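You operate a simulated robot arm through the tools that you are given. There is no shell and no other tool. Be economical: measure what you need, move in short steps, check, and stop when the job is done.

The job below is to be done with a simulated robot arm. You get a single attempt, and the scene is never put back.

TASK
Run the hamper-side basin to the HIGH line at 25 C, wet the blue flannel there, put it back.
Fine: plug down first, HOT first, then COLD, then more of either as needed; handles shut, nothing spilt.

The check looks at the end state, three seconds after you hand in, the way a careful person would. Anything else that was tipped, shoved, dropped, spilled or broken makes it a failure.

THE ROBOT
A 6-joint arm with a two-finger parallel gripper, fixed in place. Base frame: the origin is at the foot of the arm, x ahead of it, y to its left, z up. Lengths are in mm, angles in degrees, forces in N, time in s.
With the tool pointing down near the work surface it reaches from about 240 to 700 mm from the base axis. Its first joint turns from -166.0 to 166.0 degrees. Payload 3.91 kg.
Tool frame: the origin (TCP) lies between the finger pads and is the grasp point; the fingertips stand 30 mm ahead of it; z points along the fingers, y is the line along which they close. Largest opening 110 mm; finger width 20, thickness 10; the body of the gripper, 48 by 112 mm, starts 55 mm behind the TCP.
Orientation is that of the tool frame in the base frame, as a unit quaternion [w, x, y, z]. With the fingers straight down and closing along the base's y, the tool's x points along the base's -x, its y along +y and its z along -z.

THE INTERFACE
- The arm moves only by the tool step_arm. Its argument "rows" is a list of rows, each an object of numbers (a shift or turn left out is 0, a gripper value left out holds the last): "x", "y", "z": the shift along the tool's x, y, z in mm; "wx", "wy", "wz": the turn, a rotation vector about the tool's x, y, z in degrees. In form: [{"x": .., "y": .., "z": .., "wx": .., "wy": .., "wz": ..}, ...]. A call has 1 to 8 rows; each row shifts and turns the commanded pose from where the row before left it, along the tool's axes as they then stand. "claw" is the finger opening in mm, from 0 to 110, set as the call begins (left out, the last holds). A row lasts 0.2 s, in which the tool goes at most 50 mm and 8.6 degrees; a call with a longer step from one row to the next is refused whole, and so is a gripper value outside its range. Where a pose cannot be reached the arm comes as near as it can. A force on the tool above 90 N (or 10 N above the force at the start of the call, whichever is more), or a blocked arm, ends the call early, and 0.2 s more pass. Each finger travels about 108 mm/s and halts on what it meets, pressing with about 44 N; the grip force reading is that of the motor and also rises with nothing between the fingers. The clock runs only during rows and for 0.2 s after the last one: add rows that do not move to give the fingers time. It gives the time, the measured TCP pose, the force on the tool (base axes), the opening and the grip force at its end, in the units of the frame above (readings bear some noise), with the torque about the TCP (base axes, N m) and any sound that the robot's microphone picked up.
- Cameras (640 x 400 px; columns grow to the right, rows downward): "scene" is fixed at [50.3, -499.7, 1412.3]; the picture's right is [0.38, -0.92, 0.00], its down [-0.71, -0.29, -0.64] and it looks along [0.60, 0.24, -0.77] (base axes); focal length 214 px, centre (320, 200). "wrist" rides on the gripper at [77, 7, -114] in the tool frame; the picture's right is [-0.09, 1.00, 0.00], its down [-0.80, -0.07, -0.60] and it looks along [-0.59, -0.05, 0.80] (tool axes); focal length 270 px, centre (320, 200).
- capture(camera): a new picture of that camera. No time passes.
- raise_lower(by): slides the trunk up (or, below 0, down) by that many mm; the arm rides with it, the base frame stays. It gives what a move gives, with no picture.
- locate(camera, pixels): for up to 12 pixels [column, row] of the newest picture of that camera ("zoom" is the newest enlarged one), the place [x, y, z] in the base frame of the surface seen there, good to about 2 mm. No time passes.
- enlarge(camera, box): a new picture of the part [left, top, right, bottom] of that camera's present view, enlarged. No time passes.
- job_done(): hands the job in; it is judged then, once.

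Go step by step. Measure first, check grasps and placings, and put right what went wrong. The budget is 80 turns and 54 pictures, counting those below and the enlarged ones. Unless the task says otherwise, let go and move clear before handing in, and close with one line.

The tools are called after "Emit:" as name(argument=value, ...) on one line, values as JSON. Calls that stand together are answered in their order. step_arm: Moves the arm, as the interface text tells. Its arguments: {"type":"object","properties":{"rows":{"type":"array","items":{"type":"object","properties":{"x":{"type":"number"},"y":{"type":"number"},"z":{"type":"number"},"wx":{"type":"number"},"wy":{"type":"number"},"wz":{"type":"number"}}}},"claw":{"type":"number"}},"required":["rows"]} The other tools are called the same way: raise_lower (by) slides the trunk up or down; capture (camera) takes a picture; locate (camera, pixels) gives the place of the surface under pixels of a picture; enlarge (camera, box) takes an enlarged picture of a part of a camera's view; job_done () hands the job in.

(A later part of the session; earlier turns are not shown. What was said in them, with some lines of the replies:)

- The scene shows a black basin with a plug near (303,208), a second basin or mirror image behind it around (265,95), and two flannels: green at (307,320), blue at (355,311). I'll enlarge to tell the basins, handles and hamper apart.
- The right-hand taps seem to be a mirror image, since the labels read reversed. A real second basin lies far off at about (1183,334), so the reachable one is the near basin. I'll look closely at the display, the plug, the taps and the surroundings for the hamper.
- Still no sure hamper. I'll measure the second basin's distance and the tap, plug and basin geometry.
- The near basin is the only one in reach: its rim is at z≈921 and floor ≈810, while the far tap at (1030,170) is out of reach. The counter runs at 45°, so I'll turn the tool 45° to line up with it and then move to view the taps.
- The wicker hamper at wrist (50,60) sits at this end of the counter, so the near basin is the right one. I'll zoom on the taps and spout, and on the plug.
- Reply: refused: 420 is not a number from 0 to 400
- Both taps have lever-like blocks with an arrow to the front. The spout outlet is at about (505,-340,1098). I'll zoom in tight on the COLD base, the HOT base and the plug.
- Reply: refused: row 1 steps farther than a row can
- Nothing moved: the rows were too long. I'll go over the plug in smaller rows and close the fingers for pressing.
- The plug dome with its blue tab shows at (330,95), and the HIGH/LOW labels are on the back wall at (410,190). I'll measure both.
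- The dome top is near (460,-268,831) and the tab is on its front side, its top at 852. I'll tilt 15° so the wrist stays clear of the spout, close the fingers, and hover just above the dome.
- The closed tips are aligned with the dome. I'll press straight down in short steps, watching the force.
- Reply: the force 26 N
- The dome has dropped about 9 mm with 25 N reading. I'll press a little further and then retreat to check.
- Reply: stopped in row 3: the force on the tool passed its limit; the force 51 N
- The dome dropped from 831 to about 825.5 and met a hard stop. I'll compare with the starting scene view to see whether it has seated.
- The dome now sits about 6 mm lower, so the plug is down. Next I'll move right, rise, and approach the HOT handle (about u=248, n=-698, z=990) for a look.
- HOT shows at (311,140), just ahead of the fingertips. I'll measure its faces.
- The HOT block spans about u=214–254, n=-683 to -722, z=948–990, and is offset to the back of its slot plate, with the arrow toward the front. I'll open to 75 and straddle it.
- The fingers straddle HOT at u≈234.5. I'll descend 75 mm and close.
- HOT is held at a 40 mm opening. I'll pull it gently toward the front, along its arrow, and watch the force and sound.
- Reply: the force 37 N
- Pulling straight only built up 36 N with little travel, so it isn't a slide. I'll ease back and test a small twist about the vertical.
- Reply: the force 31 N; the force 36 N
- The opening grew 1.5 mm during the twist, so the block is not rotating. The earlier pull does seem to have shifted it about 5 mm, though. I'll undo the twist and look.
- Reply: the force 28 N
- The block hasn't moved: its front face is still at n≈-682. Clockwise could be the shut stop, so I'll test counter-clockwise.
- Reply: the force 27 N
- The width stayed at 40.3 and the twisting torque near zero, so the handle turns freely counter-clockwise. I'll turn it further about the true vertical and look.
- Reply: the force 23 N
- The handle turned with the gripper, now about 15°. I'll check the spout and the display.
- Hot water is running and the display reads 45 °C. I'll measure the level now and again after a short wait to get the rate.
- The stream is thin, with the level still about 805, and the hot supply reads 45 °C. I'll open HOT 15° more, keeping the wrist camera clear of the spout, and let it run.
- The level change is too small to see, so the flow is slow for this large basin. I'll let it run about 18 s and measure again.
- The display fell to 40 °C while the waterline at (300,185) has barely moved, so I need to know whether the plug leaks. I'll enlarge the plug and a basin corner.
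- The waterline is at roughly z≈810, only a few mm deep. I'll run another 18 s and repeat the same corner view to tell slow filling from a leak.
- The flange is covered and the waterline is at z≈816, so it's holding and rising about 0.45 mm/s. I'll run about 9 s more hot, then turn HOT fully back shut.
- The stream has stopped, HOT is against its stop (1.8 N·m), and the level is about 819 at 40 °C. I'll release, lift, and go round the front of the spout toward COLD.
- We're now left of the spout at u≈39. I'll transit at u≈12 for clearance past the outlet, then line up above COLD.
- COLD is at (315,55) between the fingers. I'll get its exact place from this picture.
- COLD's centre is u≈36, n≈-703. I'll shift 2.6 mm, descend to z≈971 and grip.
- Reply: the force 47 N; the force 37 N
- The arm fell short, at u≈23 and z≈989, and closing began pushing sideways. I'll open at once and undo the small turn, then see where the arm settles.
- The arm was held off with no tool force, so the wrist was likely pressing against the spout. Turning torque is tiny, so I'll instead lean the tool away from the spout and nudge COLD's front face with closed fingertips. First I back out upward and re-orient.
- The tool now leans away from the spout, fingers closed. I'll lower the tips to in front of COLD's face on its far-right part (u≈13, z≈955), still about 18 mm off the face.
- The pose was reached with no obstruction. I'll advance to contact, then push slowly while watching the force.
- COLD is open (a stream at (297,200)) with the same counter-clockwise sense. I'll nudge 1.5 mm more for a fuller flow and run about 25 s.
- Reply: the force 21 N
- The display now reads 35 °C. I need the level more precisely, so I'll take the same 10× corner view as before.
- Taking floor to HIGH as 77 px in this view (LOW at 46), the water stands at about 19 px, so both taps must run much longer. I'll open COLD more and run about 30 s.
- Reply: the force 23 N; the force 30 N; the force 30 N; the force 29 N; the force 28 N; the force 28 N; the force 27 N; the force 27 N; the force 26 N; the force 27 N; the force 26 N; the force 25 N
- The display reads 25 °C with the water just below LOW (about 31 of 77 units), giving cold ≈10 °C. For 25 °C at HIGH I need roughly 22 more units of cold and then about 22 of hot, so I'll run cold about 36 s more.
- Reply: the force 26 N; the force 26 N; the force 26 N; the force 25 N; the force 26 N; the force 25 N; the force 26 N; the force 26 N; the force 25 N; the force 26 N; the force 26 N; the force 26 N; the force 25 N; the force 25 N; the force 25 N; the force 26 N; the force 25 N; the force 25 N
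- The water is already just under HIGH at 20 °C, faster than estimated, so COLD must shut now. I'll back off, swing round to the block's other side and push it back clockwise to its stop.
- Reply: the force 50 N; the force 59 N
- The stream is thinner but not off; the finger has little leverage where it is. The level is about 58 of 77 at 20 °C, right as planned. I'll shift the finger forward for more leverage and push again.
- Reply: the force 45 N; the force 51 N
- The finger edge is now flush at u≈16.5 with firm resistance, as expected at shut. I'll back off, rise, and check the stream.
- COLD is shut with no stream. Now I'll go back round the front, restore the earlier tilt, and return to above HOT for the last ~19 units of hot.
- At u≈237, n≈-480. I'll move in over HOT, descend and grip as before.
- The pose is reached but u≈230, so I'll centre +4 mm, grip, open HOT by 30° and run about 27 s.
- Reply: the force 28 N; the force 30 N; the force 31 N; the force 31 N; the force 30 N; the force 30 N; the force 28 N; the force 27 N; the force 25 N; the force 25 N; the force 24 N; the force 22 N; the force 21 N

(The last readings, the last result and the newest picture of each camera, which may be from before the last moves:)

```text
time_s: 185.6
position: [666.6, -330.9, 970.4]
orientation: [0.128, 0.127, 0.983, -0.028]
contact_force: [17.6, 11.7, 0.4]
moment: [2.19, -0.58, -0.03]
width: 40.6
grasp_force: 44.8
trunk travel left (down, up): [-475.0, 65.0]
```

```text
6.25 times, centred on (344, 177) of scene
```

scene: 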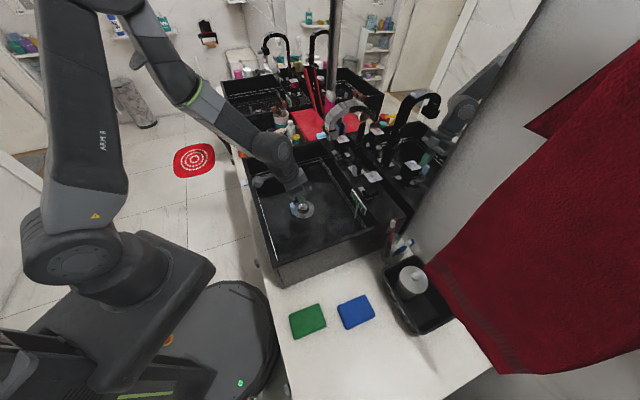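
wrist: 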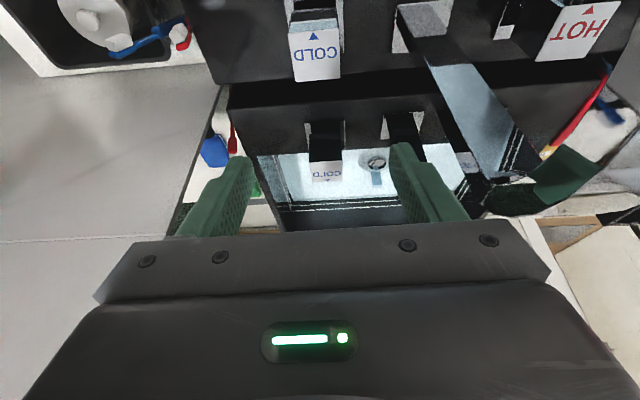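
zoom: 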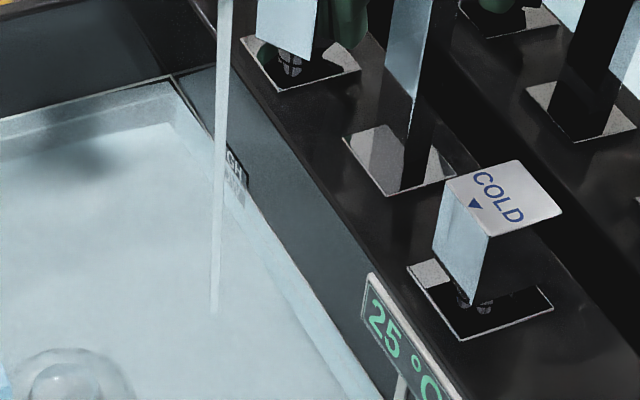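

The display reads 25 °C and the water edge is about 4 px (≈2.7 mm) below HIGH. I'll run roughly 9 s more and shut HOT firmly.

Emit:
step_arm(rows=[{}, {}, {}, {}, {}, {}, {}, {}])

Emit:
step_arm(rows=[{}, {}, {}, {}, {}, {}, {}, {}])

Emit:
step_arm(rows=[{}, {}, {}, {}, {}, {}, {}, {}])

Emit:
step_arm(rows=[{}, {}, {}, {}, {}, {}, {}, {}])

Emit:
step_arm(rows=[{}, {}, {}, {}, {}, {}, {}, {}])

Emit:
step_arm(rows=[{"wx": 1.3, "wz": 4.83}, {"wx": 1.3, "wz": 4.83}, {"wx": 1.3, "wz": 4.83}, {"wx": 1.3, "wz": 4.83}, {"wx": 1.3, "wz": 4.83}, {"wx": 1.3, "wz": 4.83}, {"wx": 0.8, "wz": 2.9}, {}])

Emit:
enlarge(camera="scene", box=[312, 145, 376, 209])

```text
time_s: 187.4
position: [665.9, -332.0, 970.6]
orientation: [0.129, 0.127, 0.983, -0.028]
contact_force: [17.0, 12.8, 0.4]
moment: [2.18, -0.6, -0.06]
width: 40.8
grasp_force: 45.2
trunk travel left (down, up): [-475.0, 65.0]
```

```text
time_s: 189.2
position: [667.1, -330.6, 970.8]
orientation: [0.128, 0.128, 0.983, -0.027]
contact_force: [15.7, 12.7, -0.1]
moment: [2.14, -0.57, -0.08]
width: 40.6
grasp_force: 45.1
trunk travel left (down, up): [-475.0, 65.0]
```

```text
time_s: 191.0
position: [666.7, -330.4, 971.1]
orientation: [0.129, 0.127, 0.983, -0.027]
contact_force: [14.5, 13.7, -2.0]
moment: [2.17, -0.54, -0.06]
width: 40.6
grasp_force: 45.3
trunk travel left (down, up): [-475.0, 65.0]
```

```text
time_s: 192.8
position: [667.3, -331.1, 971.1]
orientation: [0.128, 0.127, 0.983, -0.028]
contact_force: [12.9, 13.7, -2.4]
moment: [2.22, -0.55, -0.08]
width: 40.7
grasp_force: 44.9
trunk travel left (down, up): [-475.0, 65.0]
```

```text
time_s: 194.6
position: [665.2, -331.0, 970.3]
orientation: [0.128, 0.127, 0.983, -0.028]
contact_force: [13.0, 14.2, -1.9]
moment: [2.2, -0.57, -0.07]
width: 40.5
grasp_force: 44.7
trunk travel left (down, up): [-475.0, 65.0]
```

```text
time_s: 196.4
position: [664.6, -332.7, 969.7]
orientation: [0.121, 0.401, 0.906, -0.065]
contact_force: [5.3, 1.0, -1.6]
moment: [1.73, -0.64, 2.04]
width: 41.3
grasp_force: 45.2
trunk travel left (down, up): [-475.0, 65.0]
```

```text
6.25 times, centred on (344, 177) of scene
```

zoom: 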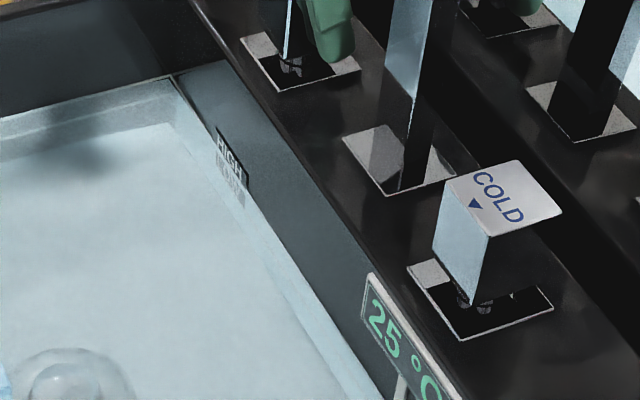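

HOT is against its stop, the stream is off, the display shows 25 °C, and the water is at the HIGH line. I'll release HOT and rise, and measure the blue flannel's corners on the scene picture.

Emit:
step_arm(rows=[{"wx": -0.8, "wz": -2.9}, {}, {}], claw=80)

Emit:
step_arm(rows=[{"x": -9.7, "z": -36.2}, {"x": -9.7, "z": -36.2}, {"x": -9.7, "z": -36.2}, {"x": -9.7, "z": -36.2}, {"x": 43, "z": -11.6}, {"x": 43, "z": -11.6}, {"x": 43, "z": -11.6}, {"x": 43, "z": -11.6}])

Emit:
locate(camera="scene", pixels=[[339, 305], [364, 297], [373, 315], [347, 327], [355, 311], [335, 300], [380, 325], [330, 318], [340, 335], [320, 312], [357, 324], [395, 330]])

```text
time_s: 197.2
position: [664.4, -332.4, 970.4]
orientation: [0.122, 0.378, 0.916, -0.062]
contact_force: [-0.2, 0.1, -0.3]
moment: [0.02, 0.02, -0.01]
width: 80.0
grasp_force: 0.1
trunk travel left (down, up): [-475.0, 65.0]
```

```text
time_s: 199.0
position: [537.9, -202.7, 1117.9]
orientation: [0.123, 0.378, 0.915, -0.062]
contact_force: [-0.4, 0.0, 0.6]
moment: [-0.01, -0.02, -0.01]
width: 80.0
grasp_force: 0.0
trunk travel left (down, up): [-475.0, 65.0]
```

```text
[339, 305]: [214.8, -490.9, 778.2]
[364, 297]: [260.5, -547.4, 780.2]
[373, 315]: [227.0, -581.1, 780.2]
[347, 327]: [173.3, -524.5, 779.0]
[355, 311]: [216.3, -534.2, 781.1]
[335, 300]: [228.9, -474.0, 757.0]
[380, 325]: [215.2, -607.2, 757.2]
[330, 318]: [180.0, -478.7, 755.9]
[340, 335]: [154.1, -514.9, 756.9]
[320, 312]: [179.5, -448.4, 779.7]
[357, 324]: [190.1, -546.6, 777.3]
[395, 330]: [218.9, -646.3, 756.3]
```

The flannel is a neat folded block: centre about (219,-536), 52 wide along the counter by 75, z 757–780, and square with the tool. I'll go upright and move over it with the fingers open.

Emit:
step_arm(rows=[{"x": 43, "z": -11.6}, {"wy": 7.5}, {"wy": 7.5}, {"y": -46}, {"y": -46}, {"y": -46}, {"y": -46}, {"y": -46}])

Emit:
step_arm(rows=[{"y": -46}, {"y": -46}, {"y": -46}, {"y": -46}, {"y": -46}, {"x": -27}, {"x": -27}])

```text
time_s: 200.8
position: [341.5, -333.3, 1121.9]
orientation: [0.001, 0.382, 0.924, -0.011]
contact_force: [0.7, 0.3, -1.0]
moment: [-0.01, 0.01, 0.0]
width: 80.4
grasp_force: 0.0
trunk travel left (down, up): [-475.0, 65.0]
```

```text
time_s: 202.4
position: [219.2, -532.5, 1126.3]
orientation: [0.001, 0.383, 0.924, -0.011]
contact_force: [-0.3, 0.6, 0.4]
moment: [0.01, -0.01, 0.0]
width: 80.2
grasp_force: 0.0
trunk travel left (down, up): [-475.0, 65.0]
```

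Nearly centred over the flannel. I'll trim the slight lean, descend to z≈890 and check with the wrist camera.

Emit:
step_arm(rows=[{"wx": -1.1, "y": -3, "x": -2}, {"z": 47}, {"z": 47}, {"z": 47}, {"z": 47}, {"z": 47}])

Emit:
capture(camera="wrist")

Emit:
locate(camera="wrist", pixels=[[320, 100], [320, 140], [300, 110], [340, 110], [290, 110], [350, 110], [280, 110], [360, 110], [320, 70], [320, 50], [320, 160], [320, 180]])

```text
time_s: 203.8
position: [219.8, -537.7, 891.9]
orientation: [0.006, 0.383, 0.924, -0.002]
contact_force: [-0.5, 0.1, 0.3]
moment: [0.01, -0.01, -0.03]
width: 80.2
grasp_force: 0.1
trunk travel left (down, up): [-475.0, 65.0]
```

```text
1 pictures are left
```

wrist: 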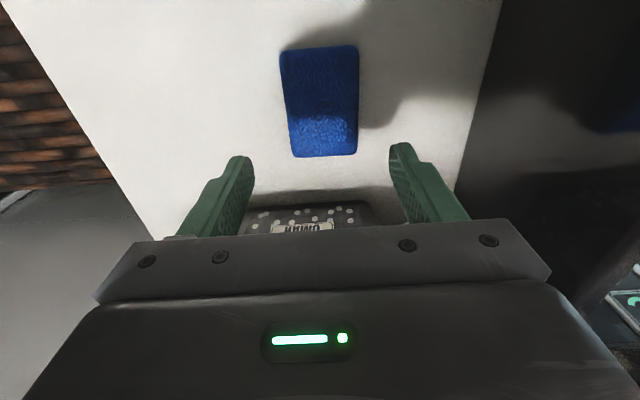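

```text
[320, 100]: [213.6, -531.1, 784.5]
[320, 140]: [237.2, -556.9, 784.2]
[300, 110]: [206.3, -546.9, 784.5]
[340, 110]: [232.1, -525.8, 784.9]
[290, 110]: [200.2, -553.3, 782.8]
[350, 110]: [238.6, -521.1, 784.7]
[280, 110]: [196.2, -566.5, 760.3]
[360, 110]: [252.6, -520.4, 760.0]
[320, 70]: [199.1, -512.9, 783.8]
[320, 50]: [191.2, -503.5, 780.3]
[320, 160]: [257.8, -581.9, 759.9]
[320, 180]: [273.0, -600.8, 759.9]
```

The flannel sits centred between the fingers (u -250…-198, top 784). I'll descend 98 mm, close, and lift a little to check the grasp by width and force.

Emit:
step_arm(rows=[{"z": 40}, {"z": 40}, {"z": 12}, {"z": 6}, {}])

Emit:
step_arm(rows=[{}, {}, {}, {}], claw=34)

Emit:
step_arm(rows=[{"z": -20}, {"z": -30}, {"z": -40}, {"z": -40}, {}])

```text
time_s: 205.0
position: [221.4, -540.4, 795.7]
orientation: [0.006, 0.382, 0.924, -0.002]
contact_force: [0.3, -0.2, 0.3]
moment: [0.02, 0.02, -0.02]
width: 80.0
grasp_force: 0.1
trunk travel left (down, up): [-475.0, 65.0]
```

```text
time_s: 206.0
position: [220.1, -540.5, 795.8]
orientation: [0.005, 0.382, 0.924, -0.002]
contact_force: [0.2, -0.1, -0.3]
moment: [-0.03, 0.0, 0.01]
width: 60.6
grasp_force: 43.7
trunk travel left (down, up): [-475.0, 65.0]
```

```text
time_s: 207.2
position: [222.2, -537.2, 924.2]
orientation: [0.005, 0.383, 0.924, -0.003]
contact_force: [-0.4, 0.2, -1.3]
moment: [0.0, 0.0, 0.0]
width: 60.6
grasp_force: 44.2
trunk travel left (down, up): [-475.0, 65.0]
```

The flannel is held (width 60.6, about 1 N). I'll lift over the rim, carry it to the clear left-middle of the basin, and lower slowly into the water.

Emit:
step_arm(rows=[{"z": -40}, {"z": -42}, {"y": 45, "x": 9}, {"y": 45, "x": 9}, {"y": 45, "x": 9}, {"y": 45, "x": 9}, {"y": 45, "x": 9}, {"y": 18}])

Emit:
step_arm(rows=[{"z": 30}, {"z": 30}, {"z": 25}, {"z": 15}, {"z": 10}, {"z": 10}, {}, {}])

```text
time_s: 209.0
position: [360.4, -333.8, 1005.4]
orientation: [0.005, 0.384, 0.923, -0.002]
contact_force: [0.3, -0.2, 0.0]
moment: [0.03, -0.01, 0.0]
width: 60.3
grasp_force: 43.9
trunk travel left (down, up): [-475.0, 65.0]
```

```text
time_s: 210.8
position: [361.8, -334.7, 886.8]
orientation: [0.006, 0.383, 0.924, -0.002]
contact_force: [0.9, -0.2, 0.0]
moment: [0.02, -0.01, 0.01]
width: 60.5
grasp_force: 44.0
trunk travel left (down, up): [-475.0, 65.0]
```

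At TCP 887, flannel bottom ≈851, just above the water. I'll lower 36 mm gently, hold a few seconds, and read the force.

Emit:
step_arm(rows=[{"z": 6}, {"z": 6}, {"z": 6}, {"z": 6}, {"z": 6}, {"z": 6}, {}, {}])

Emit:
step_arm(rows=[{}, {}, {}, {}, {}, {}, {}, {}])

Emit:
step_arm(rows=[{}, {}, {}, {}, {}, {}, {}, {}])

Emit:
step_arm(rows=[{"z": -6}, {"z": -6}, {"z": -6}, {"z": -6}, {"z": -6}, {"z": -10}, {"z": -10}, {"z": -10}])

Emit:
step_arm(rows=[{}, {}, {}, {}, {}, {}, {}, {}])

Emit:
step_arm(rows=[{}, {}, {}, {}, {}, {}, {}, {}])

Emit:
step_arm(rows=[{}, {}, {}, {}, {}, {}, {}, {}])

Emit:
step_arm(rows=[{}, {}, {}, {}, {}, {}, {}, {}])

Emit:
step_arm(rows=[{}, {}, {}, {}, {}, {}, {}, {}])

Emit:
step_arm(rows=[{}, {}, {}, {}, {}, {}, {}, {}])

```text
time_s: 212.6
position: [362.5, -337.0, 850.3]
orientation: [0.005, 0.382, 0.924, -0.002]
contact_force: [0.2, -0.5, 0.0]
moment: [0.01, 0.0, 0.01]
width: 60.5
grasp_force: 43.8
trunk travel left (down, up): [-475.0, 65.0]
```

```text
time_s: 214.4
position: [362.6, -336.4, 850.1]
orientation: [0.005, 0.383, 0.924, -0.002]
contact_force: [0.2, -0.2, 0.0]
moment: [0.02, 0.0, -0.02]
width: 60.6
grasp_force: 43.8
trunk travel left (down, up): [-475.0, 65.0]
```

```text
time_s: 216.2
position: [361.6, -335.4, 850.7]
orientation: [0.005, 0.383, 0.924, -0.003]
contact_force: [0.0, 0.1, -0.5]
moment: [-0.04, 0.01, 0.0]
width: 60.3
grasp_force: 43.7
trunk travel left (down, up): [-475.0, 65.0]
```

```text
time_s: 218.0
position: [363.2, -336.0, 911.6]
orientation: [0.006, 0.382, 0.924, -0.002]
contact_force: [-0.5, 0.9, 1.3]
moment: [-0.03, 0.01, 0.02]
width: 60.6
grasp_force: 44.4
trunk travel left (down, up): [-475.0, 65.0]
```

```text
time_s: 219.8
position: [362.5, -336.3, 912.1]
orientation: [0.006, 0.382, 0.924, -0.002]
contact_force: [0.3, -1.0, 0.3]
moment: [0.01, -0.03, -0.03]
width: 60.6
grasp_force: 44.1
trunk travel left (down, up): [-475.0, 65.0]
```

```text
time_s: 221.6
position: [361.9, -335.8, 911.3]
orientation: [0.005, 0.382, 0.924, -0.002]
contact_force: [-0.2, 0.6, -0.5]
moment: [0.03, 0.03, -0.04]
width: 60.4
grasp_force: 44.6
trunk travel left (down, up): [-475.0, 65.0]
```

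```text
time_s: 223.4
position: [363.5, -337.3, 910.5]
orientation: [0.005, 0.383, 0.924, -0.003]
contact_force: [0.3, -0.2, 0.5]
moment: [0.01, 0.01, -0.02]
width: 60.3
grasp_force: 44.0
trunk travel left (down, up): [-475.0, 65.0]
```

```text
time_s: 225.2
position: [362.2, -335.7, 910.7]
orientation: [0.006, 0.382, 0.924, -0.002]
contact_force: [-0.7, 0.6, -0.3]
moment: [-0.01, 0.03, -0.02]
width: 60.5
grasp_force: 43.6
trunk travel left (down, up): [-475.0, 65.0]
```

```text
time_s: 227.0
position: [363.5, -335.6, 910.5]
orientation: [0.007, 0.383, 0.924, -0.001]
contact_force: [0.0, -0.1, -1.1]
moment: [0.0, 0.01, -0.05]
width: 60.7
grasp_force: 44.0
trunk travel left (down, up): [-475.0, 65.0]
```

```text
time_s: 228.8
position: [362.4, -335.2, 911.1]
orientation: [0.006, 0.382, 0.924, -0.003]
contact_force: [-0.4, 0.5, -0.1]
moment: [-0.01, 0.02, -0.02]
width: 60.6
grasp_force: 44.1
trunk travel left (down, up): [-475.0, 65.0]
```

The flannel was fully dipped for about 4 s and has dripped over the basin about 10 s. I'll carry it back above its spot.

Emit:
step_arm(rows=[{"z": -45}, {"z": -48}, {"y": -45, "x": -9}, {"y": -45, "x": -9}, {"y": -45, "x": -9}, {"y": -45, "x": -9}, {"y": -45, "x": -9}, {"y": -18}])

Emit:
step_arm(rows=[{"z": 45}, {"z": 45}, {"z": 40}, {}])

```text
time_s: 230.6
position: [220.5, -538.2, 1004.6]
orientation: [0.005, 0.382, 0.924, -0.002]
contact_force: [-0.1, -0.4, -0.3]
moment: [0.0, -0.02, -0.02]
width: 60.7
grasp_force: 44.1
trunk travel left (down, up): [-475.0, 65.0]
```

```text
time_s: 231.6
position: [224.5, -539.2, 872.2]
orientation: [0.006, 0.383, 0.924, -0.003]
contact_force: [-0.6, 0.0, 0.2]
moment: [-0.03, -0.01, 0.01]
width: 60.4
grasp_force: 43.8
trunk travel left (down, up): [-475.0, 65.0]
```

It's within 3 mm of its original pose. I'll trim, lower to z≈797, release, and rise clear.

Emit:
step_arm(rows=[{"y": -3, "z": 35}, {"z": 25}, {"z": 9}, {"z": 4}, {"z": 2.2}, {}])

Emit:
step_arm(rows=[{}, {}, {}], claw=84)

Emit:
step_arm(rows=[{"z": -20}, {"z": -45}, {"z": -45}, {"z": -45}, {"z": -45}, {"z": -45}])

Emit:
step_arm(rows=[{"x": 45}, {"x": 45}, {"x": 45}, {"x": 45}, {}])

Emit:
capture(camera="scene")

Emit:
locate(camera="scene", pixels=[[339, 305], [364, 297], [373, 315], [347, 327], [355, 311]])

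```text
time_s: 233.0
position: [220.6, -542.9, 799.4]
orientation: [0.006, 0.382, 0.924, -0.002]
contact_force: [0.1, 0.0, 1.0]
moment: [0.0, 0.0, -0.03]
width: 60.7
grasp_force: 43.4
trunk travel left (down, up): [-475.0, 65.0]
```

```text
time_s: 233.8
position: [219.4, -543.1, 798.3]
orientation: [0.006, 0.382, 0.924, -0.003]
contact_force: [0.0, 0.2, 0.6]
moment: [-0.02, 0.01, -0.03]
width: 83.8
grasp_force: 0.0
trunk travel left (down, up): [-475.0, 65.0]
```

```text
time_s: 235.2
position: [215.3, -539.3, 1043.5]
orientation: [0.005, 0.382, 0.924, -0.001]
contact_force: [0.2, 0.6, 0.5]
moment: [0.03, -0.05, 0.01]
width: 84.1
grasp_force: 0.0
trunk travel left (down, up): [-475.0, 65.0]
```

```text
time_s: 236.4
position: [89.2, -412.2, 1037.2]
orientation: [0.005, 0.382, 0.924, -0.001]
contact_force: [1.1, -1.4, 0.1]
moment: [0.04, 0.02, 0.03]
width: 84.3
grasp_force: 0.1
trunk travel left (down, up): [-475.0, 65.0]
```

```text
0 pictures are left
```

scene: 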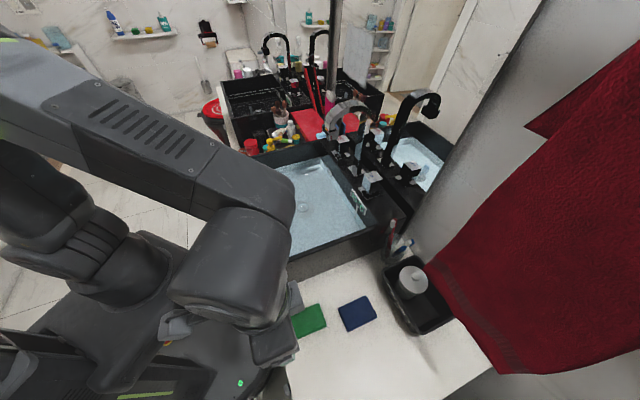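

```text
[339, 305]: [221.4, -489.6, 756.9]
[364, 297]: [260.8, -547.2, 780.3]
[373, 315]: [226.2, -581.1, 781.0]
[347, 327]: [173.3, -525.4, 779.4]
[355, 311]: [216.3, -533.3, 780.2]
```

The blue flannel is darker (wet) and back on its spot at (357,313). Both taps are shut with no stream, the basin is filled, the green flannel and tray are untouched, and the gripper is clear, so I'm handing in.

Emit:
job_done()

```text
The job is handed in.
```

The hamper-side basin is at about the HIGH line with the display last reading 25 °C, the plug down and both handles shut, and the blue flannel is wet and back within a few millimetres of its place. I saw no spills. The wrist may have pressed lightly on the spout while I was reaching COLD.
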